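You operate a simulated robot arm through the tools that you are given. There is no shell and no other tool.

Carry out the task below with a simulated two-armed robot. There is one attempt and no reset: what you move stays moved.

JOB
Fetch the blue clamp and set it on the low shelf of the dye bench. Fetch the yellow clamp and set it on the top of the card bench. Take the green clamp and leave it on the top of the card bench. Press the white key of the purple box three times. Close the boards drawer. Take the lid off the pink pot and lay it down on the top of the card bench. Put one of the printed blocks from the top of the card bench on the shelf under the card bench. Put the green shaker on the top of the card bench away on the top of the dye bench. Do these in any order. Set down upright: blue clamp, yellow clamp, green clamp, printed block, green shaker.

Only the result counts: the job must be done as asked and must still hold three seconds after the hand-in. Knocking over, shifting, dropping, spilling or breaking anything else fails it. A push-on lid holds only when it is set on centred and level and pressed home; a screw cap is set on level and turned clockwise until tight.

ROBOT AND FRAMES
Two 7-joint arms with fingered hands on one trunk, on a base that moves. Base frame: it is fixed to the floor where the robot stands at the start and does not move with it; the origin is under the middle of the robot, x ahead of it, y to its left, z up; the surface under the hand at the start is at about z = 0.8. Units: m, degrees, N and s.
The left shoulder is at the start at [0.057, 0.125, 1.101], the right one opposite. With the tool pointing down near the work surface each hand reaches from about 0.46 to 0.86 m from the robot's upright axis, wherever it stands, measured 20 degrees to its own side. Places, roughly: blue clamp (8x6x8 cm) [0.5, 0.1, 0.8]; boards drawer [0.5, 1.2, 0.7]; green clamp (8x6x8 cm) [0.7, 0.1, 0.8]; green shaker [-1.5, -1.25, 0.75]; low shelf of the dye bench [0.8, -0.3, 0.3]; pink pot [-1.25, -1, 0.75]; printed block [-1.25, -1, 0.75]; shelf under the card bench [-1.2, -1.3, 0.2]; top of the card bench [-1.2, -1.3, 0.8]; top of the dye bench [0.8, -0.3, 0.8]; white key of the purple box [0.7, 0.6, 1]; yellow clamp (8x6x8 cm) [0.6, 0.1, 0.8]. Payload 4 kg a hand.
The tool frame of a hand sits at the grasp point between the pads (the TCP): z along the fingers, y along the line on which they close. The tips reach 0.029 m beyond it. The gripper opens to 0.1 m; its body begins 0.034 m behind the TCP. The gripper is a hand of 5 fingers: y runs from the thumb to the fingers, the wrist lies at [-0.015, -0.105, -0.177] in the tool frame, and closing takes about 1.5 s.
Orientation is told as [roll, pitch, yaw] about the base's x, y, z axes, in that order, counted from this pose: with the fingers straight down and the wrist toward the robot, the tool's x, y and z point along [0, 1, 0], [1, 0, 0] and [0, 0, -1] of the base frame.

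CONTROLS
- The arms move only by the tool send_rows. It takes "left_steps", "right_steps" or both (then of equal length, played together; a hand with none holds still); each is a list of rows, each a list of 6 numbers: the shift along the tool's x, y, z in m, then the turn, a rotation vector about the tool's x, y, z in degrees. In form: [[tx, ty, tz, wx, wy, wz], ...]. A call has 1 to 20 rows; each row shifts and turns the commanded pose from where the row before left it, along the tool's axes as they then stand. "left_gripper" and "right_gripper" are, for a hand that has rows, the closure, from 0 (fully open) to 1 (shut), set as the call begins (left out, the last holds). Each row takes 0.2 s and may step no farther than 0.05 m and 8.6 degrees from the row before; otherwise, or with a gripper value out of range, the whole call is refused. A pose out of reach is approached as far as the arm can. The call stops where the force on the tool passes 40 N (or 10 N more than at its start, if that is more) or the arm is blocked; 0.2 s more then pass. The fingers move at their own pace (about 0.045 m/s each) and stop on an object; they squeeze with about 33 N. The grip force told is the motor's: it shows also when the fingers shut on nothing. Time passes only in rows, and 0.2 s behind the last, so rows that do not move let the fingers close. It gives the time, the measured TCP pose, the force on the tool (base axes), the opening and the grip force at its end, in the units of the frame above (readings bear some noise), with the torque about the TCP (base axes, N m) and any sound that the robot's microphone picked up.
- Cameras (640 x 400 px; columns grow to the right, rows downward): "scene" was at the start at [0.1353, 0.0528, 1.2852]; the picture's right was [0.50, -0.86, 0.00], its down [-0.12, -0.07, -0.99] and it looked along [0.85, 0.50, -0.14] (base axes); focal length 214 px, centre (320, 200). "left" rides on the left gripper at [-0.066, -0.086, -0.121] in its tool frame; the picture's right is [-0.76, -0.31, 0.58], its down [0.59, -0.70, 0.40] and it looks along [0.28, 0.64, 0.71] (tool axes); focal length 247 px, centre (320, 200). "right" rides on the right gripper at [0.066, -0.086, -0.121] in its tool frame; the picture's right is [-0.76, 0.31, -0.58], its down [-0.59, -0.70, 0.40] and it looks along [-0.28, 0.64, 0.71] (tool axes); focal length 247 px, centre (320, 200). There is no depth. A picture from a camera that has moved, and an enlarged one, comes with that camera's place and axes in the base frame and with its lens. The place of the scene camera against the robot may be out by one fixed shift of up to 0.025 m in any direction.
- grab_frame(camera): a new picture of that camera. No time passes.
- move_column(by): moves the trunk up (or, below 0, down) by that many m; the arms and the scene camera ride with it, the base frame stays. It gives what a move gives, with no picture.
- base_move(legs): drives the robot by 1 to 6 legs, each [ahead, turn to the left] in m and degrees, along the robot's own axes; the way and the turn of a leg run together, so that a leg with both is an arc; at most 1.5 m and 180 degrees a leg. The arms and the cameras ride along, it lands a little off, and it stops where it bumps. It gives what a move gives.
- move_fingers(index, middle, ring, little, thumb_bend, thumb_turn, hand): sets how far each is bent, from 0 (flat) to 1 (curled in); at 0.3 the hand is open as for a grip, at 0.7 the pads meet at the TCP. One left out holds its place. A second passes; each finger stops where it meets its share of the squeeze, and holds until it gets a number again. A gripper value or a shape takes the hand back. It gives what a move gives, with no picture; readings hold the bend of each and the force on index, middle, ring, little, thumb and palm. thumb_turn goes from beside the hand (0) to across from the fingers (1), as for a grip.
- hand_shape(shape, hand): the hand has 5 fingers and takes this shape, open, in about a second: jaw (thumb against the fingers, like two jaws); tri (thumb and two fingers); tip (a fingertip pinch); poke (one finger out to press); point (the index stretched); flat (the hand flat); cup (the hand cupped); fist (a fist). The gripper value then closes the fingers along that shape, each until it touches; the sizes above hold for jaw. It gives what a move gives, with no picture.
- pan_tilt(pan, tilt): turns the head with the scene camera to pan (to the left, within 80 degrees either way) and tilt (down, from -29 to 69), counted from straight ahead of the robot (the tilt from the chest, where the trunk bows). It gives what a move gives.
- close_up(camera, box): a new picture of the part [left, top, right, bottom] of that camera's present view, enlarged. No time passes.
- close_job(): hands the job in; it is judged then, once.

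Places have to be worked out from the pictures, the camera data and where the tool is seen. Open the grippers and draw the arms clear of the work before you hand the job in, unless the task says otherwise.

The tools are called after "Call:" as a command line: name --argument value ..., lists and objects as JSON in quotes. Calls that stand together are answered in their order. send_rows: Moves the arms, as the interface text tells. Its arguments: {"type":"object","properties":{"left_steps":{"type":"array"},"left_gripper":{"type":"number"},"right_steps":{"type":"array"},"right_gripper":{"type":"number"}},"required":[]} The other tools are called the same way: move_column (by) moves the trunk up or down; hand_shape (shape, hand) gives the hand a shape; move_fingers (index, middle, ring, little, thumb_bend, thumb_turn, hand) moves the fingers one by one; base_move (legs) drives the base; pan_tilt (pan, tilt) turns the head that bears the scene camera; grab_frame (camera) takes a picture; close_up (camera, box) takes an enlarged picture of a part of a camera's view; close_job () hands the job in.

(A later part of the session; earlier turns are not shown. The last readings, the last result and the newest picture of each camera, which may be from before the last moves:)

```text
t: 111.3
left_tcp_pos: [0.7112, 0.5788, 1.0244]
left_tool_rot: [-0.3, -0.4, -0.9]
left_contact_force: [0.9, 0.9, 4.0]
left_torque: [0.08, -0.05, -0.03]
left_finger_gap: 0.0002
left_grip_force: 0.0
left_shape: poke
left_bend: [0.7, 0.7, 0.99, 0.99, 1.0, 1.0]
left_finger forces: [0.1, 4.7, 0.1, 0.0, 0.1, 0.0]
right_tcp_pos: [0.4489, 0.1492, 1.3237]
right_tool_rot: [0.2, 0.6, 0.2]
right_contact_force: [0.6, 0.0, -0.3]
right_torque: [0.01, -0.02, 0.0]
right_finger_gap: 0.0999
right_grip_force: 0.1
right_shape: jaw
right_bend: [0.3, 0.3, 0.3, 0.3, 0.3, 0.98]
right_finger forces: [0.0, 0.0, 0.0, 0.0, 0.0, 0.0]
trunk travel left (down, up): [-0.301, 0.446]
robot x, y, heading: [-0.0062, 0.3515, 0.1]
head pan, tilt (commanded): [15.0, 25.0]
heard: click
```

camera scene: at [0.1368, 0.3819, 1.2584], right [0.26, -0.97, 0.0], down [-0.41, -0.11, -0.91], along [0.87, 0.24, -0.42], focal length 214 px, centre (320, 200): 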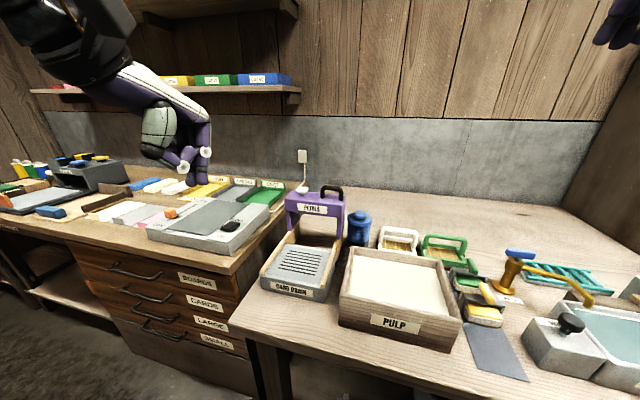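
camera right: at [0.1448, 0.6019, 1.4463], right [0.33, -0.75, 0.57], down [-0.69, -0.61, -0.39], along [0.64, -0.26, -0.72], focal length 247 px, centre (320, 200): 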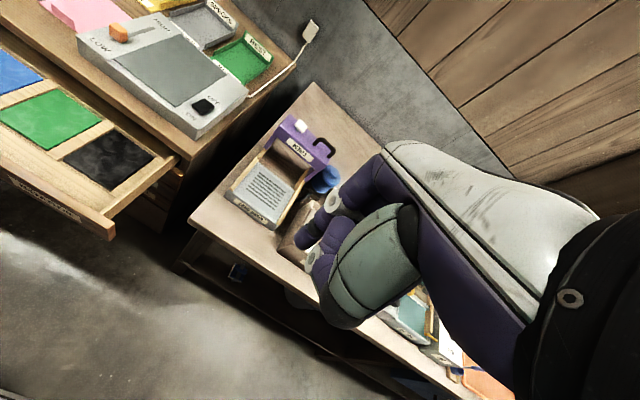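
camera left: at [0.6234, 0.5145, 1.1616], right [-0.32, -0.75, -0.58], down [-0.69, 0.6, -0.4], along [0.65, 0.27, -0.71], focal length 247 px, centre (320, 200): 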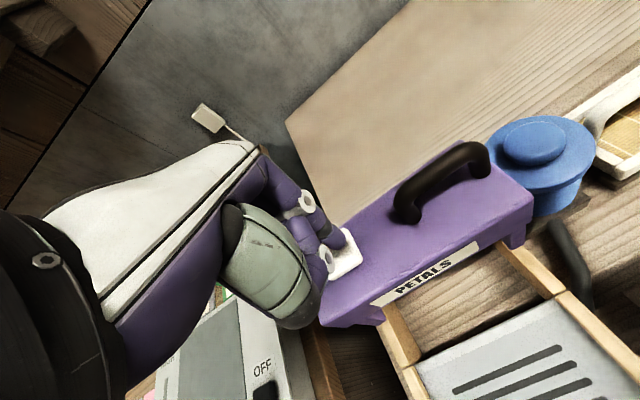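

Three clicks heard, so the key is done. I'll lift the left hand clear, pull back, and return it to jaw.

Call:
send_rows --left_steps '[[0, 0, -0.02, 0, 0, 0], [0, 0, -0.04, 0, 0, 0], [0, 0, -0.045, 0, 0, 0], [0, 0, -0.045, 0, 0, 0], [0, -0.045, 0, 0, 0, 0], [0, -0.045, 0, 0, 0, 0], [0, -0.045, 0, 0, 0, 0], [0, -0.045, 0, 0, 0, 0], [0, -0.045, 0, 0, 0, 0], [0, -0.045, 0, 0, 0, 0]]'

Call:
hand_shape --shape "jaw" --hand "left"

Call:
grab_frame --camera "scene"

```text
t: 113.5
left_tcp_pos: [0.4354, 0.5848, 1.1603]
left_tool_rot: [-0.3, -0.3, -0.8]
left_contact_force: [0.5, 0.3, 0.4]
left_torque: [0.0, 0.0, -0.01]
left_finger_gap: 0.0
left_grip_force: 0.0
left_shape: poke
left_bend: [0.7, 0.7, 0.99, 0.99, 1.0, 1.0]
left_finger forces: [0.0, 0.1, 0.0, 0.1, 0.1, 0.0]
left hand out of reach, approached as far as the arm can: row 4
right_tcp_pos: [0.4467, 0.1494, 1.325]
right_tool_rot: [0.1, 0.6, 0.2]
right_contact_force: [-0.1, 0.0, 0.6]
right_torque: [-0.03, -0.02, -0.03]
right_finger_gap: 0.1
right_grip_force: 0.1
right_shape: jaw
right_bend: [0.3, 0.3, 0.3, 0.3, 0.3, 0.98]
right_finger forces: [0.0, 0.0, 0.0, 0.0, 0.0, 0.0]
trunk travel left (down, up): [-0.301, 0.446]
robot x, y, heading: [-0.007, 0.352, 0.1]
head pan, tilt (commanded): [15.0, 25.0]
```

```text
t: 114.4
left_tcp_pos: [0.4371, 0.5861, 1.16]
left_tool_rot: [-0.2, -0.1, -0.8]
left_contact_force: [-0.4, 0.6, -0.3]
left_torque: [0.01, 0.03, 0.02]
left_finger_gap: 0.0995
left_grip_force: 0.1
left_shape: jaw
left_bend: [0.3, 0.3, 0.3, 0.3, 0.3, 0.98]
left_finger forces: [0.0, 0.0, 0.1, 0.0, 0.1, 0.1]
right_tcp_pos: [0.4472, 0.1484, 1.3234]
right_tool_rot: [0.3, 0.7, 0.2]
right_contact_force: [-0.9, -0.1, -0.4]
right_torque: [0.0, 0.01, -0.03]
right_finger_gap: 0.0998
right_grip_force: 0.0
right_shape: jaw
right_bend: [0.3, 0.3, 0.3, 0.3, 0.3, 0.98]
right_finger forces: [0.0, 0.1, 0.0, 0.0, 0.0, 0.1]
trunk travel left (down, up): [-0.301, 0.446]
robot x, y, heading: [-0.0072, 0.3499, 0.4]
head pan, tilt (commanded): [15.0, 25.0]
```

```text
taken
camera scene: at [0.1369, 0.3818, 1.2585], right [0.26, -0.97, 0.0], down [-0.41, -0.11, -0.91], along [0.88, 0.24, -0.42], focal length 214 px, centre (320, 200)
```

scene: 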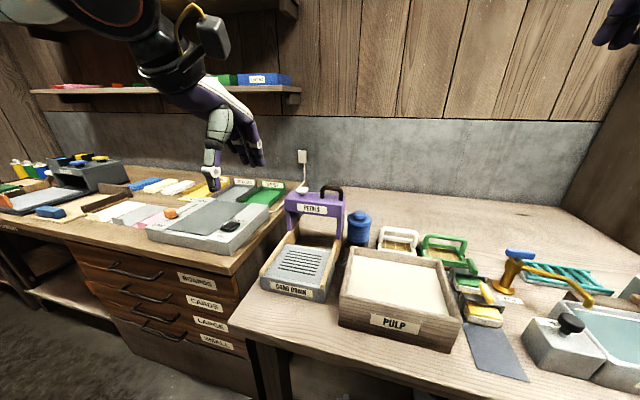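

The key springs up and nothing else has moved. I'll drive sideways to about (0, 0.1) to fetch the other two clamps.

Call:
base_move --legs '[[0, -90], [0.25, 0], [0, 90]]'

Call:
pan_tilt --pan 0 --tilt 38

Call:
grab_frame --camera "scene"

Call:
grab_frame --camera "left"

Call:
grab_frame --camera "right"

```text
t: 124.1
left_tcp_pos: [0.4367, 0.3327, 1.1599]
left_tool_rot: [-0.2, -0.2, -1.1]
left_contact_force: [-0.1, 0.3, -0.3]
left_torque: [0.0, -0.01, 0.04]
left_finger_gap: 0.1
left_grip_force: 0.0
left_shape: jaw
left_bend: [0.3, 0.3, 0.3, 0.3, 0.3, 0.98]
left_finger forces: [0.0, 0.0, 0.0, 0.0, 0.0, 0.0]
right_tcp_pos: [0.4459, -0.1053, 1.3243]
right_tool_rot: [0.1, 0.6, 0.0]
right_contact_force: [1.0, 0.2, -0.1]
right_torque: [0.0, -0.01, 0.02]
right_finger_gap: 0.0997
right_grip_force: 0.0
right_shape: jaw
right_bend: [0.3, 0.3, 0.3, 0.3, 0.3, 0.98]
right_finger forces: [0.0, 0.0, 0.1, 0.1, 0.0, 0.0]
trunk travel left (down, up): [-0.301, 0.446]
robot x, y, heading: [-0.0062, 0.0962, -0.3]
head pan, tilt (commanded): [15.0, 25.0]
```

```text
t: 124.9
left_tcp_pos: [0.439, 0.3317, 1.1599]
left_tool_rot: [-0.1, -0.2, -1.1]
left_contact_force: [0.1, -0.2, -0.1]
left_torque: [0.0, -0.01, -0.02]
left_finger_gap: 0.0999
left_grip_force: 0.0
left_shape: jaw
left_bend: [0.3, 0.3, 0.3, 0.3, 0.3, 0.98]
left_finger forces: [0.0, 0.1, 0.1, 0.0, 0.0, 0.1]
right_tcp_pos: [0.4463, -0.1054, 1.3237]
right_tool_rot: [0.0, 0.6, 0.0]
right_contact_force: [-0.4, 0.1, -0.6]
right_torque: [-0.04, 0.0, 0.0]
right_finger_gap: 0.0998
right_grip_force: 0.1
right_shape: jaw
right_bend: [0.3, 0.3, 0.3, 0.3, 0.3, 0.98]
right_finger forces: [0.0, 0.0, 0.0, 0.1, 0.0, 0.1]
trunk travel left (down, up): [-0.301, 0.446]
robot x, y, heading: [-0.0112, 0.0998, -0.5]
head pan, tilt (commanded): [0.0, 38.0]
```

```text
taken
camera scene: at [0.1338, 0.1057, 1.2382], right [0.0, -1.0, 0.0], down [-0.62, 0.0, -0.79], along [0.79, 0.0, -0.62], focal length 214 px, centre (320, 200)
```

scene: 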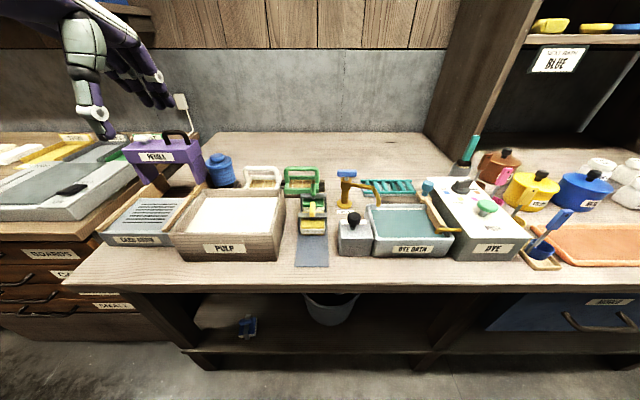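

```text
taken
camera left: at [0.3492, 0.2678, 1.2798], right [-0.32, -0.75, -0.58], down [-0.69, 0.6, -0.4], along [0.65, 0.27, -0.71], focal length 247 px, centre (320, 200)
```

left: 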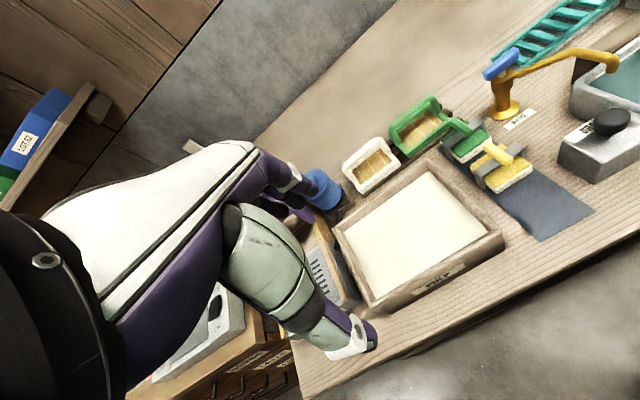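

```text
taken
camera right: at [0.3621, -0.0383, 1.4458], right [0.31, -0.76, 0.57], down [-0.71, -0.59, -0.39], along [0.63, -0.28, -0.72], focal length 247 px, centre (320, 200)
```

right: 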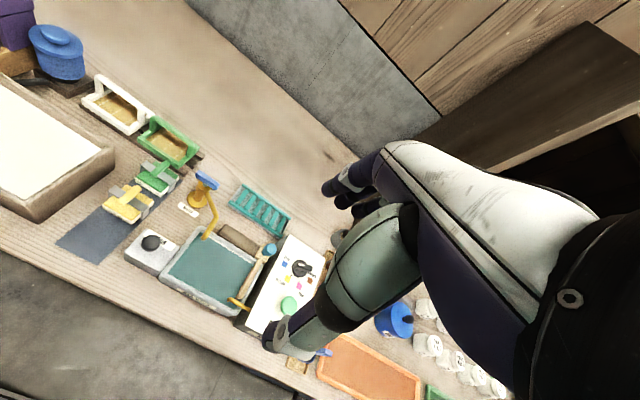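

Yellow bar reads about [0.560, 0.122] and green about [0.645, 0.123]. I'll take yellow with the left hand as I did blue, first yawing to −90° with a 6 cm gap.

Call:
send_rows --left_steps '[[0, 0, 0, 0, 0, 8.08], [0, 0, 0, 0, 0, 8.08], [0, 0, 0, 0, 0, 8.08], [0, 0, 0, 0, 0, 8.08], [0, 0, 0, 0, 0, 8.08], [0, 0, 0, 0, 0, 8.08], [0, 0, 0, 0, 0, 8.08], [0, 0, 0, 0, 0, 8.08], [0, 0, 0, 0, 0, 8.08], [0, 0, 0, 0, 0, 8.08], [0, 0, 0, 0, 0, 8.08]]' --left_gripper 0.4

Call:
send_rows --left_steps '[[0.02, 0.035, 0.015, 0, 0, 0], [0.02, 0.035, 0.015, 0, 0, 0], [0.02, 0.035, 0.015, 0, 0, 0], [0.02, 0.035, 0.015, 0, 0, 0], [0.02, 0.035, 0.015, 0, 0, 0], [0.02, 0.033, 0.015, 0, 0, 0]]'

Call:
grab_frame --camera "left"

```text
t: 127.3
left_tcp_pos: [0.4364, 0.3317, 1.1585]
left_tool_rot: [0.2, -0.1, -90.1]
left_contact_force: [0.4, -0.1, 0.1]
left_torque: [-0.01, -0.02, 0.0]
left_finger_gap: 0.0605
left_grip_force: 0.0
left_shape: jaw
left_bend: [0.4, 0.39, 0.73, 0.44, 0.3, 1.0]
left_finger forces: [0.0, 0.0, 0.1, 0.0, 0.1, 0.0]
right_tcp_pos: [0.4477, -0.1055, 1.3245]
right_tool_rot: [0.2, 0.6, 0.0]
right_contact_force: [-0.4, -0.3, 0.5]
right_torque: [-0.02, -0.02, -0.01]
right_finger_gap: 0.1001
right_grip_force: 0.1
right_shape: jaw
right_bend: [0.3, 0.3, 0.3, 0.3, 0.3, 0.98]
right_finger forces: [0.0, 0.0, 0.0, 0.0, 0.0, 0.0]
trunk travel left (down, up): [-0.301, 0.446]
robot x, y, heading: [-0.0093, 0.0994, -0.1]
head pan, tilt (commanded): [0.0, 38.0]
```

```text
t: 128.7
left_tcp_pos: [0.5478, 0.1415, 1.0785]
left_tool_rot: [0.2, -0.3, -89.9]
left_contact_force: [0.2, 0.2, 1.0]
left_torque: [0.0, -0.01, 0.02]
left_finger_gap: 0.0604
left_grip_force: 0.0
left_shape: jaw
left_bend: [0.39, 0.39, 0.73, 0.44, 0.3, 1.0]
left_finger forces: [0.1, 0.0, 0.1, 0.0, 0.0, 0.0]
left hand out of reach, approached as far as the arm can: row 6
right_tcp_pos: [0.4463, -0.1039, 1.3236]
right_tool_rot: [0.2, 0.5, 0.0]
right_contact_force: [-0.1, -0.8, 0.5]
right_torque: [0.01, -0.03, -0.02]
right_finger_gap: 0.0999
right_grip_force: 0.1
right_shape: jaw
right_bend: [0.3, 0.3, 0.3, 0.3, 0.3, 0.98]
right_finger forces: [0.0, 0.0, 0.0, 0.0, 0.0, 0.0]
trunk travel left (down, up): [-0.301, 0.446]
robot x, y, heading: [-0.0052, 0.0993, -0.2]
head pan, tilt (commanded): [0.0, 38.0]
```

```text
taken
camera left: at [0.4815, 0.2268, 1.198], right [-0.75, 0.3, -0.58], down [0.59, 0.7, -0.4], along [0.29, -0.64, -0.71], focal length 247 px, centre (320, 200)
```

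left: 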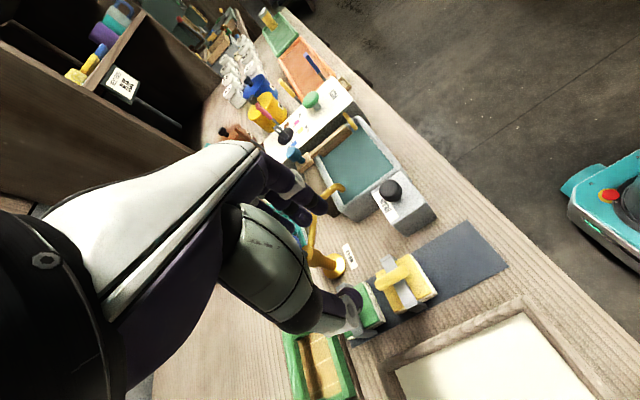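

The left arm ran out of reach in this posture. The base front has room under the bench edge, so I'll draw the hand back 10 cm and drive forward 11 cm.

Call:
send_rows --left_steps '[[-0.04, 0, -0.02, 0, 0, 0], [-0.04, 0, -0.02, 0, 0, 0], [-0.02, 0, 0, 0, 0, 0]]'

Call:
base_move --legs '[[0.11, 0]]'

Call:
grab_frame --camera "left"

```text
t: 129.5
left_tcp_pos: [0.4468, 0.1395, 1.1171]
left_tool_rot: [0.4, -0.2, -90.0]
left_contact_force: [-0.3, 0.6, 0.1]
left_torque: [-0.02, 0.0, -0.01]
left_finger_gap: 0.0601
left_grip_force: 0.1
left_shape: jaw
left_bend: [0.39, 0.39, 0.73, 0.44, 0.3, 1.0]
left_finger forces: [0.0, 0.1, 0.0, 0.0, 0.0, 0.0]
right_tcp_pos: [0.4457, -0.1045, 1.3227]
right_tool_rot: [0.1, 0.6, -0.1]
right_contact_force: [-1.0, -0.2, -0.5]
right_torque: [0.01, -0.01, 0.0]
right_finger_gap: 0.0999
right_grip_force: 0.0
right_shape: jaw
right_bend: [0.3, 0.3, 0.3, 0.3, 0.3, 0.98]
right_finger forces: [0.0, 0.1, 0.1, 0.0, 0.1, 0.1]
trunk travel left (down, up): [-0.301, 0.446]
robot x, y, heading: [-0.0084, 0.1002, -0.0]
head pan, tilt (commanded): [0.0, 38.0]
```

```text
t: 130.7
left_tcp_pos: [0.5585, 0.1402, 1.1177]
left_tool_rot: [0.2, -0.1, -90.0]
left_contact_force: [0.3, -0.1, -0.4]
left_torque: [0.04, -0.02, 0.0]
left_finger_gap: 0.0601
left_grip_force: 0.1
left_shape: jaw
left_bend: [0.39, 0.39, 0.73, 0.44, 0.3, 1.0]
left_finger forces: [0.0, 0.0, 0.1, 0.0, 0.1, 0.0]
right_tcp_pos: [0.5572, -0.1054, 1.3229]
right_tool_rot: [0.2, 0.7, -0.1]
right_contact_force: [0.6, -0.3, -0.5]
right_torque: [-0.01, 0.07, 0.02]
right_finger_gap: 0.1
right_grip_force: 0.0
right_shape: jaw
right_bend: [0.3, 0.3, 0.3, 0.3, 0.3, 0.98]
right_finger forces: [0.0, 0.0, 0.1, 0.1, 0.0, 0.1]
trunk travel left (down, up): [-0.301, 0.446]
robot x, y, heading: [0.1014, 0.1037, -0.3]
head pan, tilt (commanded): [0.0, 38.0]
```

```text
taken
camera left: at [0.4921, 0.2251, 1.2376], right [-0.76, 0.3, -0.58], down [0.59, 0.7, -0.4], along [0.29, -0.64, -0.71], focal length 247 px, centre (320, 200)
```

left: 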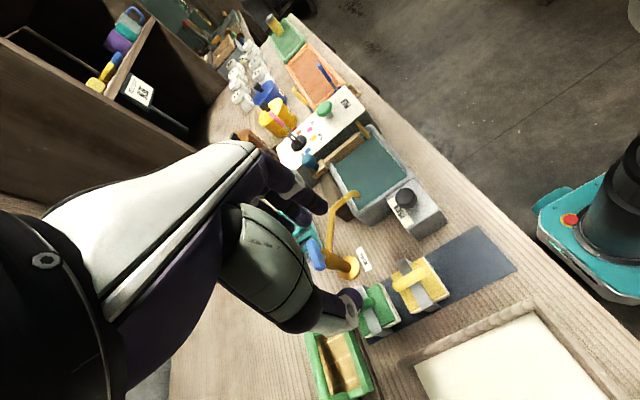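

The hand sits above the yellow clamp, with its bar near [0.558, 0.118]. I'll descend to z≈0.95 and recheck.

Call:
send_rows --left_steps '[[0, 0.004, 0.034, 0, 0, 0], [0, 0.004, 0.034, 0, 0, 0], [0, 0.004, 0.034, 0, 0, 0], [0, 0.004, 0.034, 0, 0, 0], [0, 0.003, 0.034, 0, 0, 0]]'

Call:
grab_frame --camera "left"

Call:
close_up --camera "scene" --box '[230, 120, 400, 290]'

```text
t: 131.9
left_tcp_pos: [0.5598, 0.1202, 0.9462]
left_tool_rot: [0.2, -0.2, -90.1]
left_contact_force: [-0.2, 0.2, 0.5]
left_torque: [-0.01, 0.01, -0.01]
left_finger_gap: 0.0602
left_grip_force: 0.2
left_shape: jaw
left_bend: [0.39, 0.39, 0.73, 0.44, 0.3, 1.0]
left_finger forces: [0.1, 0.0, 0.0, 0.0, 0.0, 0.0]
right_tcp_pos: [0.5582, -0.1051, 1.3239]
right_tool_rot: [0.1, 0.6, 0.0]
right_contact_force: [-0.6, 0.0, 0.1]
right_torque: [0.0, 0.0, -0.01]
right_finger_gap: 0.0999
right_grip_force: 0.0
right_shape: jaw
right_bend: [0.3, 0.3, 0.3, 0.3, 0.3, 0.98]
right_finger forces: [0.0, 0.0, 0.0, 0.0, 0.1, 0.0]
trunk travel left (down, up): [-0.301, 0.446]
robot x, y, heading: [0.1034, 0.1008, -0.1]
head pan, tilt (commanded): [0.0, 38.0]
```

```text
taken
camera left: at [0.4927, 0.2053, 1.0673], right [-0.75, 0.3, -0.58], down [0.59, 0.7, -0.4], along [0.29, -0.64, -0.71], focal length 247 px, centre (320, 200)
```

left: 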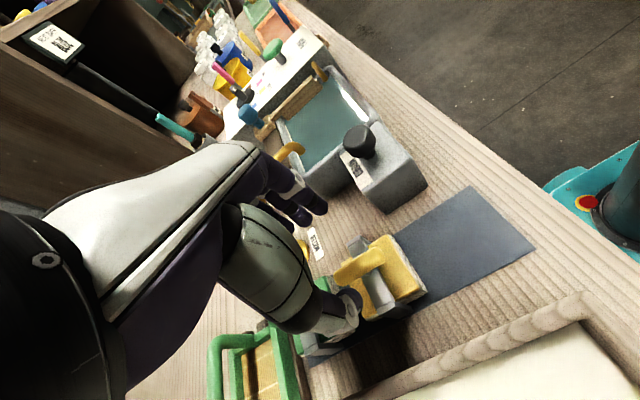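

```text
2.35 times, centred on (315, 205) of scene
camera zoom: at [0.2446, 0.1053, 1.2381], right [0.0, -1.0, 0.0], down [-0.62, 0.0, -0.79], along [0.79, 0.0, -0.62], focal length 505 px, centre (332, 188)
```

zoom: 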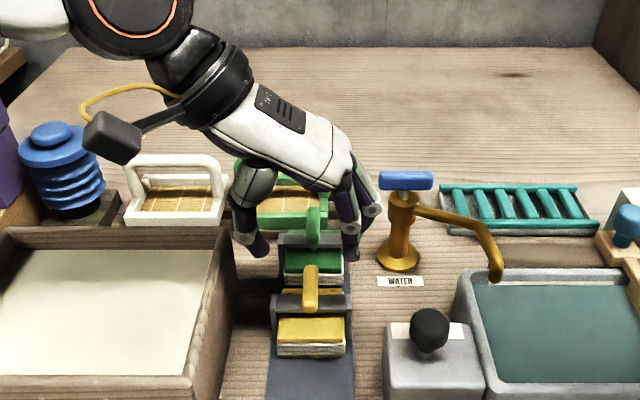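

Close view puts the yellow bar at [0.561, 0.121], just under the TCP. Descending to z≈0.891.

Call:
send_rows --left_steps '[[0, 0, 0.02, 0, 0, 0], [0, 0, 0.018, 0, 0, 0], [0, -0.001, 0.017, 0, 0, 0]]'

Call:
grab_frame --camera "left"

```text
t: 132.7
left_tcp_pos: [0.5582, 0.1219, 0.8935]
left_tool_rot: [0.2, -0.2, -90.0]
left_contact_force: [-0.4, 0.6, -0.8]
left_torque: [0.02, 0.01, -0.02]
left_finger_gap: 0.0603
left_grip_force: 0.0
left_shape: jaw
left_bend: [0.39, 0.39, 0.73, 0.44, 0.3, 1.0]
left_finger forces: [0.1, 0.0, 0.0, 0.0, 0.0, 0.0]
right_tcp_pos: [0.5562, -0.1043, 1.3232]
right_tool_rot: [0.1, 0.6, 0.0]
right_contact_force: [-0.2, 0.1, 0.4]
right_torque: [0.02, 0.0, -0.03]
right_finger_gap: 0.1
right_grip_force: 0.1
right_shape: jaw
right_bend: [0.3, 0.3, 0.3, 0.3, 0.3, 0.98]
right_finger forces: [0.1, 0.1, 0.1, 0.0, 0.0, 0.0]
trunk travel left (down, up): [-0.301, 0.446]
robot x, y, heading: [0.1031, 0.1023, -0.4]
head pan, tilt (commanded): [0.0, 38.0]
```

```text
taken
camera left: at [0.4915, 0.2067, 1.0129], right [-0.75, 0.3, -0.58], down [0.59, 0.7, -0.4], along [0.29, -0.64, -0.71], focal length 247 px, centre (320, 200)
```

left: 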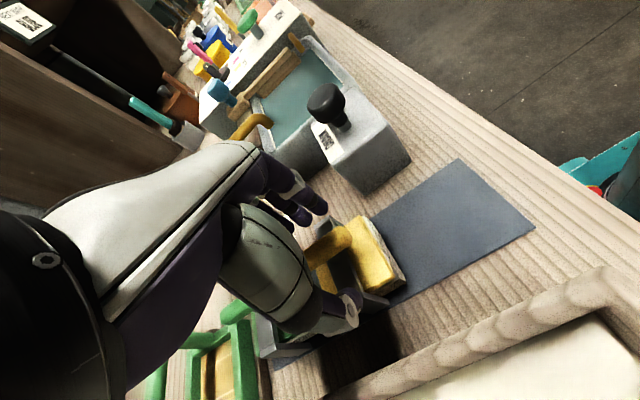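

The bar is between thumb and fingers just as it was with blue. Closing.

Call:
send_rows --left_steps '[[0.002, 0, 0.001, 0, 0, 0], [0, 0, 0, 0, 0, 0], [0, 0, 0, 0, 0, 0], [0, 0, 0, 0, 0, 0], [0, 0, 0, 0, 0, 0], [0, 0, 0, 0, 0, 0], [0, 0, 0, 0, 0, 0], [0, 0, 0, 0, 0, 0]]' --left_gripper 1.0

Call:
grab_frame --camera "left"

```text
t: 134.5
left_tcp_pos: [0.5602, 0.1211, 0.8922]
left_tool_rot: [0.2, -0.2, -89.9]
left_contact_force: [0.3, -0.4, -0.5]
left_torque: [0.01, 0.03, 0.02]
left_finger_gap: 0.0087
left_grip_force: 33.0
left_shape: jaw
left_bend: [0.66, 0.65, 0.71, 0.7, 0.72, 1.0]
left_finger forces: [19.1, 7.8, 2.7, 0.0, 29.5, 0.0]
right_tcp_pos: [0.5583, -0.1041, 1.3235]
right_tool_rot: [0.1, 0.7, -0.1]
right_contact_force: [0.4, 0.4, -0.2]
right_torque: [-0.02, 0.02, -0.01]
right_finger_gap: 0.1
right_grip_force: 0.0
right_shape: jaw
right_bend: [0.3, 0.3, 0.3, 0.3, 0.3, 0.98]
right_finger forces: [0.1, 0.0, 0.0, 0.0, 0.0, 0.0]
trunk travel left (down, up): [-0.301, 0.446]
robot x, y, heading: [0.1053, 0.0999, -0.2]
head pan, tilt (commanded): [0.0, 38.0]
```

```text
taken
camera left: at [0.4936, 0.2065, 1.0122], right [-0.75, 0.3, -0.58], down [0.59, 0.7, -0.4], along [0.29, -0.64, -0.71], focal length 247 px, centre (320, 200)
```

left: 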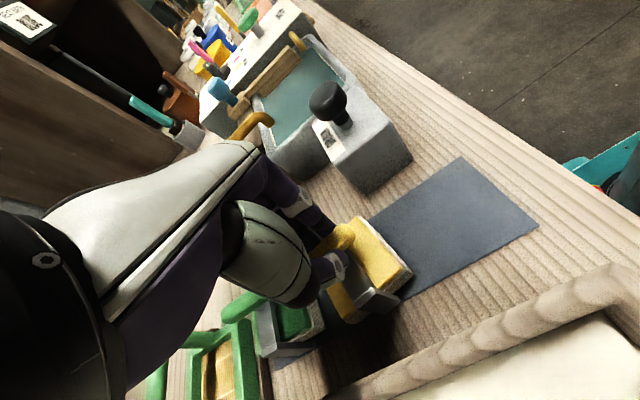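

Same firm grip as with blue (index 19 N, thumb 29 N). Lifting straight up to about z=1.12.

Call:
send_rows --left_steps '[[0, 0, -0.01, 0, 0, 0], [0, 0, -0.02, 0, 0, 0], [0, 0, -0.03, 0, 0, 0], [0, 0, -0.04, 0, 0, 0], [0, 0, -0.045, 0, 0, 0], [0, 0, -0.045, 0, 0, 0], [0, 0, -0.04, 0, 0, 0]]'

Call:
grab_frame --camera "scene"

```text
t: 136.1
left_tcp_pos: [0.5596, 0.1209, 1.1228]
left_tool_rot: [0.2, -0.1, -90.0]
left_contact_force: [-0.1, -0.1, -1.5]
left_torque: [0.06, -0.01, 0.01]
left_finger_gap: 0.0088
left_grip_force: 33.0
left_shape: jaw
left_bend: [0.66, 0.66, 0.71, 0.7, 0.73, 1.0]
left_finger forces: [19.4, 7.5, 2.8, 0.1, 29.8, 0.0]
right_tcp_pos: [0.556, -0.1054, 1.3228]
right_tool_rot: [0.2, 0.5, 0.0]
right_contact_force: [0.2, 0.6, -0.1]
right_torque: [0.01, -0.03, 0.0]
right_finger_gap: 0.1
right_grip_force: 0.1
right_shape: jaw
right_bend: [0.3, 0.3, 0.3, 0.3, 0.3, 0.98]
right_finger forces: [0.0, 0.1, 0.1, 0.1, 0.0, 0.0]
trunk travel left (down, up): [-0.301, 0.446]
robot x, y, heading: [0.1034, 0.0993, -0.5]
head pan, tilt (commanded): [0.0, 38.0]
```

```text
taken
camera scene: at [0.2438, 0.105, 1.2382], right [0.0, -1.0, 0.0], down [-0.62, 0.0, -0.79], along [0.79, 0.0, -0.62], focal length 214 px, centre (320, 200)
```

scene: 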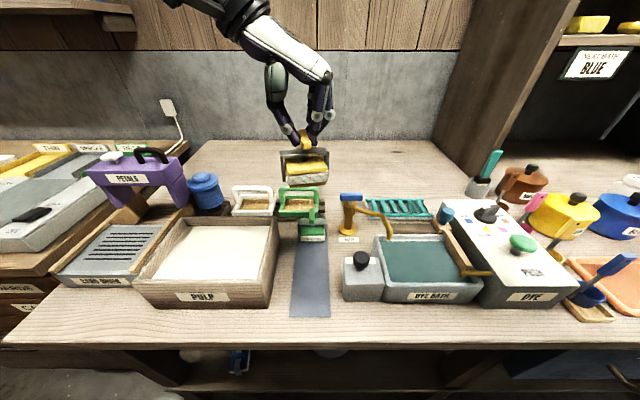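

Yellow clamp is up cleanly. I'll turn the left hand back to yaw 0 and carry it aside to y≈0.40, so the right hand can work.

Call:
send_rows --left_steps '[[0, 0, 0, 0, 0, -8.18], [0, 0, 0, 0, 0, -8.18], [0, 0, 0, 0, 0, -8.18], [0, 0, 0, 0, 0, -8.18], [0, 0, 0, 0, 0, -8.18], [0, 0, 0, 0, 0, -8.18], [0, 0, 0, 0, 0, -8.18], [0, 0, 0, 0, 0, -8.18], [0, 0, 0, 0, 0, -8.18], [0, 0, 0, 0, 0, -8.18], [0, 0, 0, 0, 0, -8.18], [0.045, 0, 0, 0, 0, 0], [0.045, 0, 0, 0, 0, 0], [0.045, 0, 0, 0, 0, 0], [0.045, 0, 0, 0, 0, 0], [0.045, 0, 0, 0, 0, 0], [0.045, 0, 0, 0, 0, 0]]'

Call:
send_rows --right_steps '[[0, 0, 0, 0, 0, -8.18], [0, 0, 0, 0, 0, -8.18], [0, 0, 0, 0, 0, -8.18], [0, 0, 0, 0, 0, -8.18], [0, 0, 0, 0, 0, -8.18], [0, 0, 0, 0, 0, -8.18], [0, 0, 0, 0, 0, -8.18], [0, 0, 0, 0, 0, -8.18], [0, 0, 0, 0, 0, -8.18], [0, 0, 0, 0, 0, -8.18], [0, 0, 0, 0, 0, -8.18]]' --right_gripper 0.4

Call:
grab_frame --camera "right"

Call:
grab_frame --camera "scene"

```text
t: 139.7
left_tcp_pos: [0.5635, 0.3994, 1.1228]
left_tool_rot: [-0.2, -0.2, -0.1]
left_contact_force: [1.1, 0.0, -1.1]
left_torque: [0.01, 0.02, -0.01]
left_finger_gap: 0.0087
left_grip_force: 33.3
left_shape: jaw
left_bend: [0.66, 0.66, 0.71, 0.7, 0.73, 1.0]
left_finger forces: [19.7, 7.3, 2.7, 0.0, 29.7, 0.0]
left hand out of reach, approached as far as the arm can: row 11
right_tcp_pos: [0.557, -0.1033, 1.3244]
right_tool_rot: [0.1, 0.6, -0.1]
right_contact_force: [0.4, -0.4, -0.3]
right_torque: [-0.02, 0.0, 0.03]
right_finger_gap: 0.1001
right_grip_force: 0.1
right_shape: jaw
right_bend: [0.3, 0.3, 0.3, 0.3, 0.3, 0.98]
right_finger forces: [0.1, 0.1, 0.0, 0.0, 0.0, 0.0]
trunk travel left (down, up): [-0.301, 0.446]
robot x, y, heading: [0.1033, 0.1001, -0.3]
head pan, tilt (commanded): [0.0, 38.0]
```

```text
t: 142.1
left_tcp_pos: [0.5627, 0.3991, 1.124]
left_tool_rot: [-0.2, -0.2, 0.0]
left_contact_force: [-0.6, 0.6, -1.3]
left_torque: [-0.02, 0.01, 0.0]
left_finger_gap: 0.0086
left_grip_force: 32.5
left_shape: jaw
left_bend: [0.66, 0.66, 0.71, 0.7, 0.73, 1.0]
left_finger forces: [19.7, 7.2, 2.7, 0.1, 29.5, 0.1]
right_tcp_pos: [0.4317, -0.0175, 1.2856]
right_tool_rot: [0.6, -0.3, 90.0]
right_contact_force: [0.7, 0.5, 0.2]
right_torque: [0.02, 0.03, -0.01]
right_finger_gap: 0.0601
right_grip_force: 0.0
right_shape: jaw
right_bend: [0.4, 0.39, 0.73, 0.44, 0.3, 1.0]
right_finger forces: [0.0, 0.0, 0.0, 0.0, 0.0, 0.0]
right hand out of reach, approached as far as the arm can: row 7, 8, 9, 10, 11
trunk travel left (down, up): [-0.301, 0.446]
robot x, y, heading: [0.0996, 0.1003, -0.2]
head pan, tilt (commanded): [0.0, 38.0]
```

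```text
taken
camera right: at [0.3665, -0.1023, 1.4054], right [0.76, 0.3, 0.57], down [0.58, -0.7, -0.41], along [0.28, 0.64, -0.71], focal length 247 px, centre (320, 200)
```

right: 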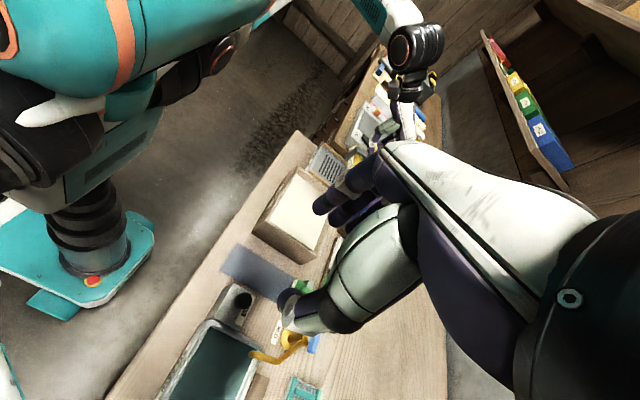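

```text
taken
camera scene: at [0.2442, 0.1058, 1.2382], right [0.0, -1.0, 0.0], down [-0.62, 0.0, -0.79], along [0.79, 0.0, -0.62], focal length 214 px, centre (320, 200)
```

scene: 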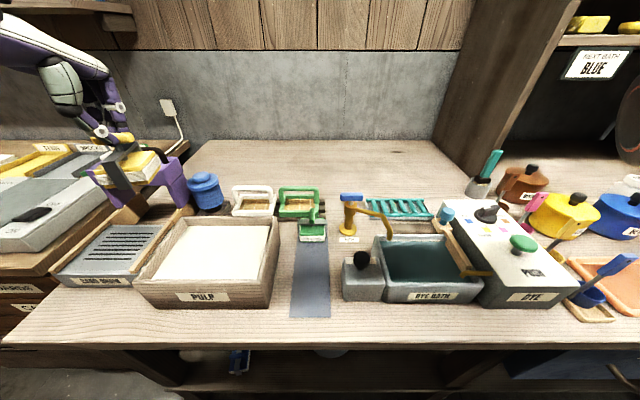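

The right hand settled at [0.43, −0.02, 1.29] with yaw 90. Green needs me closer, so I'll pull the left hand back, lower the right hand a little and drive forward 8 cm.

Call:
send_rows --left_steps '[[0, -0.03, 0, 0, 0, 0], [0, -0.03, 0, 0, 0, 0], [0, -0.03, 0, 0, 0, 0], [0, 0, 0, 0, 0, 0]]' --right_steps '[[0, 0, 0.04, 0, 0, 0], [0, 0, 0.04, 0, 0, 0], [0, 0, 0.04, 0, 0, 0], [0, 0, 0.03, 0, 0, 0]]'

Call:
base_move --legs '[[0.08, 0]]'

Call:
grab_frame --camera "right"

Call:
grab_frame --camera "scene"

```text
t: 143.1
left_tcp_pos: [0.4739, 0.3993, 1.1225]
left_tool_rot: [-0.1, -0.2, -0.1]
left_contact_force: [0.5, -0.3, -1.1]
left_torque: [-0.02, 0.01, -0.01]
left_finger_gap: 0.0088
left_grip_force: 32.9
left_shape: jaw
left_bend: [0.66, 0.66, 0.71, 0.7, 0.73, 1.0]
left_finger forces: [19.8, 7.1, 2.6, 0.0, 29.6, 0.0]
right_tcp_pos: [0.429, -0.0174, 1.1358]
right_tool_rot: [0.6, -0.2, 90.0]
right_contact_force: [0.1, 0.4, 0.2]
right_torque: [-0.03, 0.0, 0.0]
right_finger_gap: 0.0601
right_grip_force: 0.0
right_shape: jaw
right_bend: [0.4, 0.39, 0.73, 0.44, 0.3, 1.0]
right_finger forces: [0.1, 0.0, 0.0, 0.1, 0.1, 0.1]
trunk travel left (down, up): [-0.301, 0.446]
robot x, y, heading: [0.1023, 0.0958, -0.2]
head pan, tilt (commanded): [0.0, 38.0]
```

```text
t: 144.1
left_tcp_pos: [0.5537, 0.399, 1.1221]
left_tool_rot: [-0.2, -0.2, 0.0]
left_contact_force: [0.6, -0.6, -1.1]
left_torque: [0.0, 0.05, 0.02]
left_finger_gap: 0.009
left_grip_force: 32.8
left_shape: jaw
left_bend: [0.66, 0.66, 0.71, 0.7, 0.73, 1.0]
left_finger forces: [19.9, 7.2, 2.7, 0.0, 29.6, 0.1]
right_tcp_pos: [0.5085, -0.0178, 1.1364]
right_tool_rot: [0.7, -0.1, 89.9]
right_contact_force: [-0.5, 0.4, 0.0]
right_torque: [0.0, -0.04, -0.02]
right_finger_gap: 0.0603
right_grip_force: 0.0
right_shape: jaw
right_bend: [0.4, 0.39, 0.73, 0.44, 0.3, 1.0]
right_finger forces: [0.1, 0.0, 0.1, 0.0, 0.0, 0.0]
trunk travel left (down, up): [-0.301, 0.446]
robot x, y, heading: [0.1797, 0.1007, -0.2]
head pan, tilt (commanded): [0.0, 38.0]
```

```text
taken
camera right: at [0.4448, -0.1025, 1.2562], right [0.76, 0.31, 0.57], down [0.58, -0.7, -0.41], along [0.28, 0.64, -0.71], focal length 247 px, centre (320, 200)
```

right: 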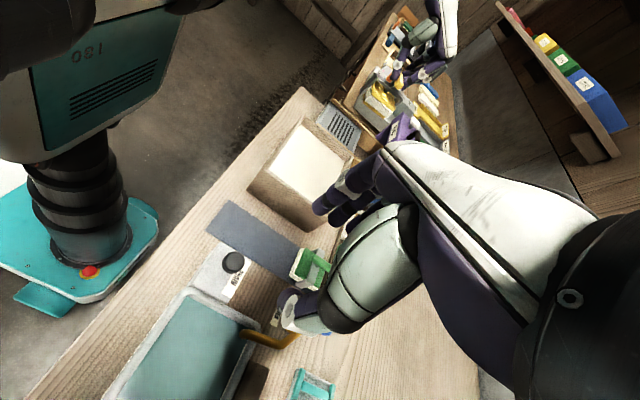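

```text
taken
camera scene: at [0.3245, 0.1052, 1.238], right [0.0, -1.0, 0.0], down [-0.62, 0.0, -0.79], along [0.79, 0.0, -0.62], focal length 214 px, centre (320, 200)
```

scene: 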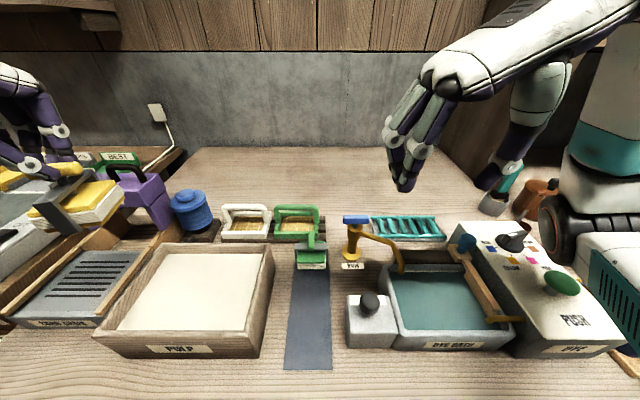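

The right elbow looks low, near the DYE box. I'll look at it before moving the arm any further.

Call:
pan_tilt --pan -50 --tilt 35

Call:
grab_frame --camera "scene"

```text
t: 145.3
left_tcp_pos: [0.5525, 0.3994, 1.1221]
left_tool_rot: [-0.2, -0.3, 0.1]
left_contact_force: [-0.2, 0.2, -1.0]
left_torque: [-0.01, 0.0, 0.02]
left_finger_gap: 0.0085
left_grip_force: 32.7
left_shape: jaw
left_bend: [0.66, 0.66, 0.71, 0.7, 0.73, 1.0]
left_finger forces: [19.9, 7.3, 2.7, 0.0, 29.6, 0.1]
right_tcp_pos: [0.5073, -0.0173, 1.1357]
right_tool_rot: [0.7, 0.0, 90.0]
right_contact_force: [-0.1, 0.4, 0.0]
right_torque: [-0.03, -0.01, -0.01]
right_finger_gap: 0.0603
right_grip_force: 0.0
right_shape: jaw
right_bend: [0.4, 0.39, 0.73, 0.44, 0.3, 1.0]
right_finger forces: [0.0, 0.0, 0.0, 0.0, 0.0, 0.1]
trunk travel left (down, up): [-0.301, 0.446]
robot x, y, heading: [0.1818, 0.0941, -0.4]
head pan, tilt (commanded): [-50.0, 35.0]
```

```text
taken
camera scene: at [0.2936, 0.0379, 1.2427], right [-0.77, -0.64, 0.0], down [-0.37, 0.44, -0.82], along [0.53, -0.63, -0.57], focal length 214 px, centre (320, 200)
```

scene: 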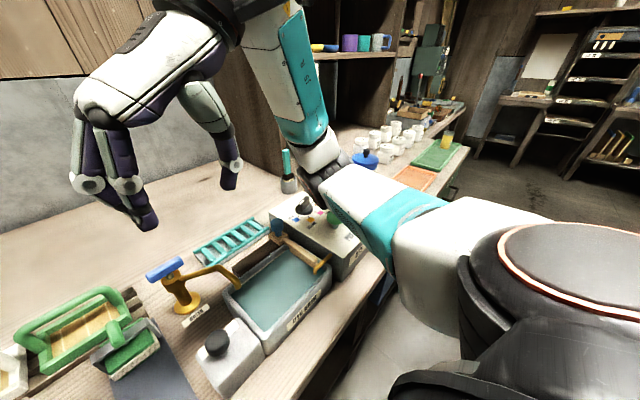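

The right elbow is low now and would drop onto the DYE box as the hand descends. Raising the trunk 0.25 m should keep it well above the bench.

Call:
move_column --by 0.25

Call:
grab_frame --camera "scene"

Call:
grab_frame --camera "right"

```text
t: 147.9
left_tcp_pos: [0.5533, 0.3996, 1.372]
left_tool_rot: [-0.2, -0.2, 0.0]
left_contact_force: [0.5, 0.7, -0.9]
left_torque: [-0.02, -0.03, 0.0]
left_finger_gap: 0.0089
left_grip_force: 33.2
left_shape: jaw
left_bend: [0.66, 0.66, 0.71, 0.7, 0.73, 1.0]
left_finger forces: [19.8, 7.2, 2.6, 0.1, 29.7, 0.0]
right_tcp_pos: [0.4713, -0.0185, 1.417]
right_tool_rot: [-5.4, -0.1, 90.0]
right_contact_force: [0.5, 0.1, -0.6]
right_torque: [-0.01, 0.02, -0.02]
right_finger_gap: 0.0603
right_grip_force: 0.1
right_shape: jaw
right_bend: [0.4, 0.39, 0.73, 0.44, 0.3, 1.0]
right_finger forces: [0.0, 0.0, 0.0, 0.0, 0.0, 0.1]
trunk travel left (down, up): [-0.551, 0.196]
robot x, y, heading: [0.1812, 0.1019, -0.2]
head pan, tilt (commanded): [-50.0, 35.0]
```

```text
taken
camera scene: at [0.2539, 0.038, 1.496], right [-0.77, -0.64, 0.0], down [-0.37, 0.44, -0.82], along [0.52, -0.63, -0.57], focal length 214 px, centre (320, 200)
```

scene: 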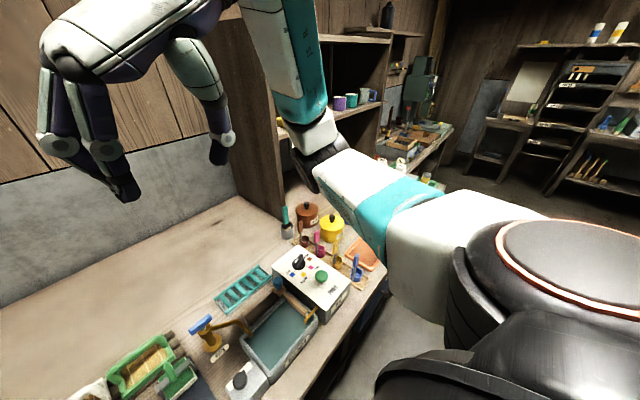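

```text
taken
camera right: at [0.3938, -0.1018, 1.5298], right [0.7, 0.3, 0.65], down [0.62, -0.7, -0.34], along [0.35, 0.64, -0.68], focal length 247 px, centre (320, 200)
```

right: 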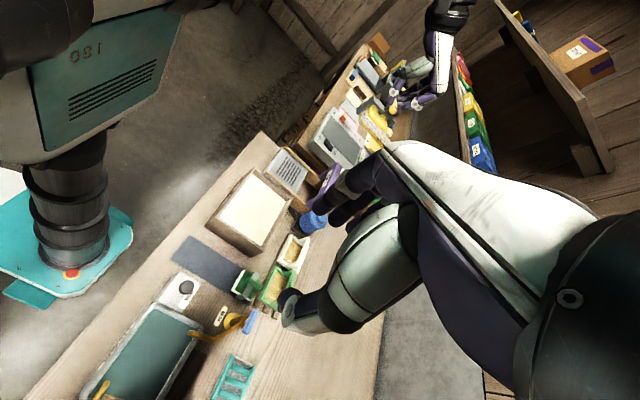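

The trunk rise tipped the right hand about 5°. I'll level it and bring it straight down to z≈1.12, then check the elbow again.

Call:
send_rows --right_steps '[[0, 0, 0.043, 0, 0, 0], [0, 0, 0.043, 0, 0, 0], [0, 0, 0.043, -5.4, 0, 0], [0, 0, 0.043, 0, 0, 0], [0, 0, 0.043, 0, 0, 0], [0, 0, 0.043, 0, 0, 0], [0, 0, 0.04, 0, 0, 0]]'

Call:
grab_frame --camera "scene"

```text
t: 149.5
left_tcp_pos: [0.5527, 0.3991, 1.3722]
left_tool_rot: [-0.1, -0.2, 0.1]
left_contact_force: [-0.9, -0.5, 0.1]
left_torque: [-0.01, -0.01, -0.03]
left_finger_gap: 0.0089
left_grip_force: 33.2
left_shape: jaw
left_bend: [0.66, 0.66, 0.71, 0.7, 0.73, 1.0]
left_finger forces: [19.8, 7.2, 2.7, 0.1, 29.6, 0.0]
right_tcp_pos: [0.4384, 0.0059, 1.311]
right_tool_rot: [-5.4, -5.5, 90.3]
right_contact_force: [0.3, -0.4, 0.1]
right_torque: [-0.06, 0.02, 0.01]
right_finger_gap: 0.0603
right_grip_force: 0.1
right_shape: jaw
right_bend: [0.4, 0.39, 0.73, 0.44, 0.3, 1.0]
right_finger forces: [0.0, 0.0, 0.0, 0.1, 0.0, 0.0]
right hand out of reach, approached as far as the arm can: row 1, 2, 3, 4, 5, 6, 7
trunk travel left (down, up): [-0.551, 0.196]
robot x, y, heading: [0.1857, 0.099, -0.2]
head pan, tilt (commanded): [-50.0, 35.0]
```

```text
taken
camera scene: at [0.2537, 0.038, 1.4961], right [-0.77, -0.64, 0.0], down [-0.37, 0.44, -0.82], along [0.52, -0.63, -0.57], focal length 214 px, centre (320, 200)
```

scene: 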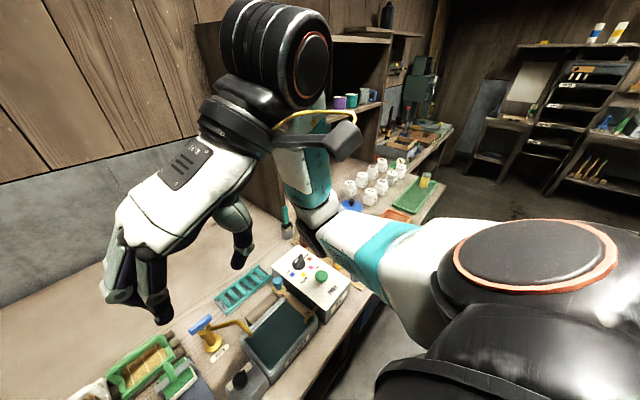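

The right arm is stuck in a poor elbow branch. I'll turn the hand back to yaw 0 to recover a normal posture, then approach with the mirror of the path that worked for the left.

Call:
send_rows --right_steps '[[0, 0, 0, 0, 0, 8.2], [0, 0, 0, 0, 0, 8.2], [0, 0, 0, 0, 0, 8.2], [0, 0, 0, 0, 0, 8.2], [0, 0, 0, 0, 0, 8.2], [0, 0, 0, 0, 0, 8.2], [0, 0, 0, 0, 0, 8.2], [0, 0, 0, 0, 0, 8.2], [0, 0, 0, 0, 0, 8.2], [0, 0, 0, 0, 0, 8.2], [0, 0, 0, 0, 0, 8.2]]'

Call:
grab_frame --camera "scene"

```text
t: 151.9
left_tcp_pos: [0.5526, 0.401, 1.3722]
left_tool_rot: [-0.2, -0.2, -0.1]
left_contact_force: [0.3, 0.3, -0.4]
left_torque: [-0.05, 0.01, 0.01]
left_finger_gap: 0.0092
left_grip_force: 32.9
left_shape: jaw
left_bend: [0.66, 0.66, 0.71, 0.7, 0.73, 1.0]
left_finger forces: [19.9, 7.3, 2.6, 0.0, 29.6, 0.0]
right_tcp_pos: [0.5148, 0.0041, 1.3613]
right_tool_rot: [5.6, -5.4, -0.5]
right_contact_force: [0.3, 0.6, -0.1]
right_torque: [-0.03, -0.03, -0.01]
right_finger_gap: 0.0602
right_grip_force: 0.0
right_shape: jaw
right_bend: [0.4, 0.39, 0.73, 0.44, 0.3, 1.0]
right_finger forces: [0.0, 0.0, 0.1, 0.0, 0.0, 0.0]
right hand out of reach, approached as far as the arm can: row 1, 2, 3, 4, 5, 6, 7, 8, 9
trunk travel left (down, up): [-0.551, 0.196]
robot x, y, heading: [0.1824, 0.0973, -0.1]
head pan, tilt (commanded): [-50.0, 35.0]
```

```text
taken
camera scene: at [0.2538, 0.0386, 1.4962], right [-0.77, -0.64, 0.0], down [-0.37, 0.44, -0.82], along [0.52, -0.63, -0.57], focal length 214 px, centre (320, 200)
```

scene: 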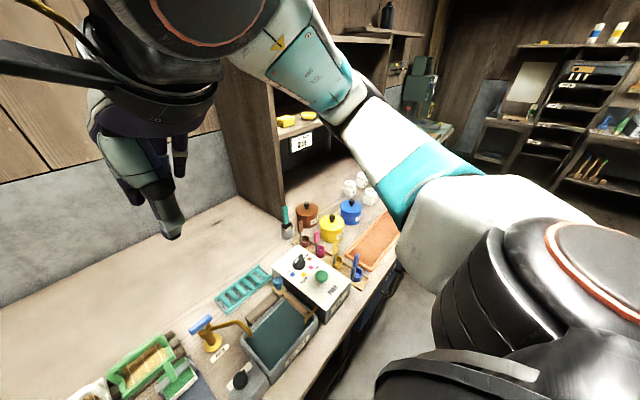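

The right arm is back to a normal posture at [0.51, 0.0, 1.36]. I'll level it and move it out to y≈−0.15, then lower the trunk.

Call:
send_rows --right_steps '[[-0.03, 0, 0, 5.4, 0, 0], [-0.03, 0, 0, 0, -5.6, 0], [-0.03, 0.0, 0, 0, 0, 0], [-0.03, 0.0, 0, 0, 0, 0], [-0.03, 0.0, 0, 0, 0, 0]]'

Call:
move_column --by -0.25

Call:
grab_frame --camera "scene"

```text
t: 153.1
left_tcp_pos: [0.552, 0.3982, 1.3726]
left_tool_rot: [-0.1, -0.3, 0.0]
left_contact_force: [-0.2, -0.1, -1.3]
left_torque: [-0.02, -0.02, 0.0]
left_finger_gap: 0.0087
left_grip_force: 33.3
left_shape: jaw
left_bend: [0.66, 0.66, 0.71, 0.7, 0.73, 1.0]
left_finger forces: [19.8, 7.1, 2.5, 0.1, 29.6, 0.1]
right_tcp_pos: [0.515, -0.1468, 1.3553]
right_tool_rot: [-0.1, 0.0, 0.4]
right_contact_force: [-0.1, -1.1, 0.3]
right_torque: [0.04, 0.0, -0.01]
right_finger_gap: 0.0601
right_grip_force: 0.0
right_shape: jaw
right_bend: [0.4, 0.39, 0.73, 0.44, 0.3, 1.0]
right_finger forces: [0.0, 0.0, 0.0, 0.0, 0.1, 0.1]
trunk travel left (down, up): [-0.551, 0.196]
robot x, y, heading: [0.1812, 0.1019, 0.1]
head pan, tilt (commanded): [-50.0, 35.0]
```

```text
t: 155.7
left_tcp_pos: [0.552, 0.399, 1.1229]
left_tool_rot: [-0.3, -0.2, 0.0]
left_contact_force: [-0.4, 1.3, -1.5]
left_torque: [0.01, 0.01, -0.03]
left_finger_gap: 0.0091
left_grip_force: 33.1
left_shape: jaw
left_bend: [0.66, 0.66, 0.71, 0.7, 0.73, 1.0]
left_finger forces: [20.0, 7.1, 2.6, 0.0, 29.7, 0.1]
right_tcp_pos: [0.5246, -0.1461, 1.0981]
right_tool_rot: [-0.1, 1.4, 0.1]
right_contact_force: [0.1, -0.4, 0.4]
right_torque: [-0.03, -0.01, 0.01]
right_finger_gap: 0.0602
right_grip_force: 0.1
right_shape: jaw
right_bend: [0.4, 0.39, 0.73, 0.44, 0.3, 1.0]
right_finger forces: [0.0, 0.0, 0.0, 0.0, 0.1, 0.1]
trunk travel left (down, up): [-0.301, 0.446]
robot x, y, heading: [0.1811, 0.1012, -0.1]
head pan, tilt (commanded): [-50.0, 35.0]
```

```text
taken
camera scene: at [0.2932, 0.0378, 1.2429], right [-0.77, -0.64, 0.0], down [-0.37, 0.44, -0.82], along [0.52, -0.63, -0.57], focal length 214 px, centre (320, 200)
```

scene: 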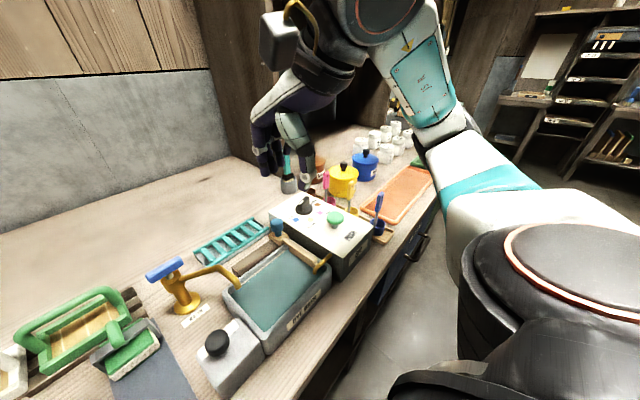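

The right elbow is now at a safe height off to the side. I'll rotate the right hand to yaw 90 here, rising slightly, and check reach.

Call:
send_rows --right_steps '[[0, 0, -0.03, -1.4, 0, 0], [0, 0, -0.02, 0, 0, -8.18], [0, 0, 0, 0, 0, -8.18], [0, 0, 0, 0, 0, -8.18], [0, 0, 0, 0, 0, -8.18], [0, 0, 0, 0, 0, -8.18], [0, 0, 0, 0, 0, -8.18], [0, 0, 0, 0, 0, -8.18], [0, 0, 0, 0, 0, -8.18], [0, 0, 0, 0, 0, -8.18], [0, 0, 0, 0, 0, -8.18], [0, 0, 0, 0, 0, -8.18]]'

Call:
grab_frame --camera "scene"

```text
t: 158.3
left_tcp_pos: [0.5528, 0.3992, 1.1213]
left_tool_rot: [-0.2, -0.2, -0.1]
left_contact_force: [0.1, -0.3, -0.8]
left_torque: [0.0, 0.01, 0.0]
left_finger_gap: 0.0088
left_grip_force: 32.5
left_shape: jaw
left_bend: [0.66, 0.66, 0.71, 0.7, 0.73, 1.0]
left_finger forces: [19.9, 7.2, 2.7, 0.1, 29.6, 0.1]
right_tcp_pos: [0.4668, -0.0817, 1.1617]
right_tool_rot: [0.3, 0.0, 90.1]
right_contact_force: [-0.5, -0.2, 0.0]
right_torque: [0.04, 0.02, 0.0]
right_finger_gap: 0.0606
right_grip_force: 0.0
right_shape: jaw
right_bend: [0.4, 0.39, 0.73, 0.44, 0.3, 1.0]
right_finger forces: [0.0, 0.1, 0.0, 0.0, 0.0, 0.0]
right hand out of reach, approached as far as the arm can: row 9, 10, 11, 12
trunk travel left (down, up): [-0.301, 0.446]
robot x, y, heading: [0.1833, 0.0963, -0.2]
head pan, tilt (commanded): [-50.0, 35.0]
```

```text
taken
camera scene: at [0.2936, 0.0382, 1.2428], right [-0.77, -0.64, 0.0], down [-0.37, 0.44, -0.82], along [0.52, -0.63, -0.57], focal length 214 px, centre (320, 200)
```

scene: 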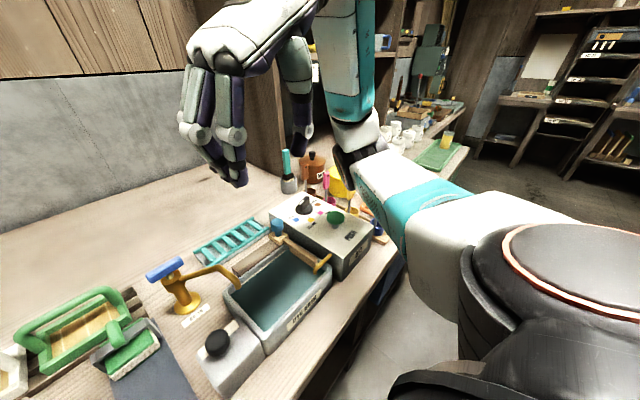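

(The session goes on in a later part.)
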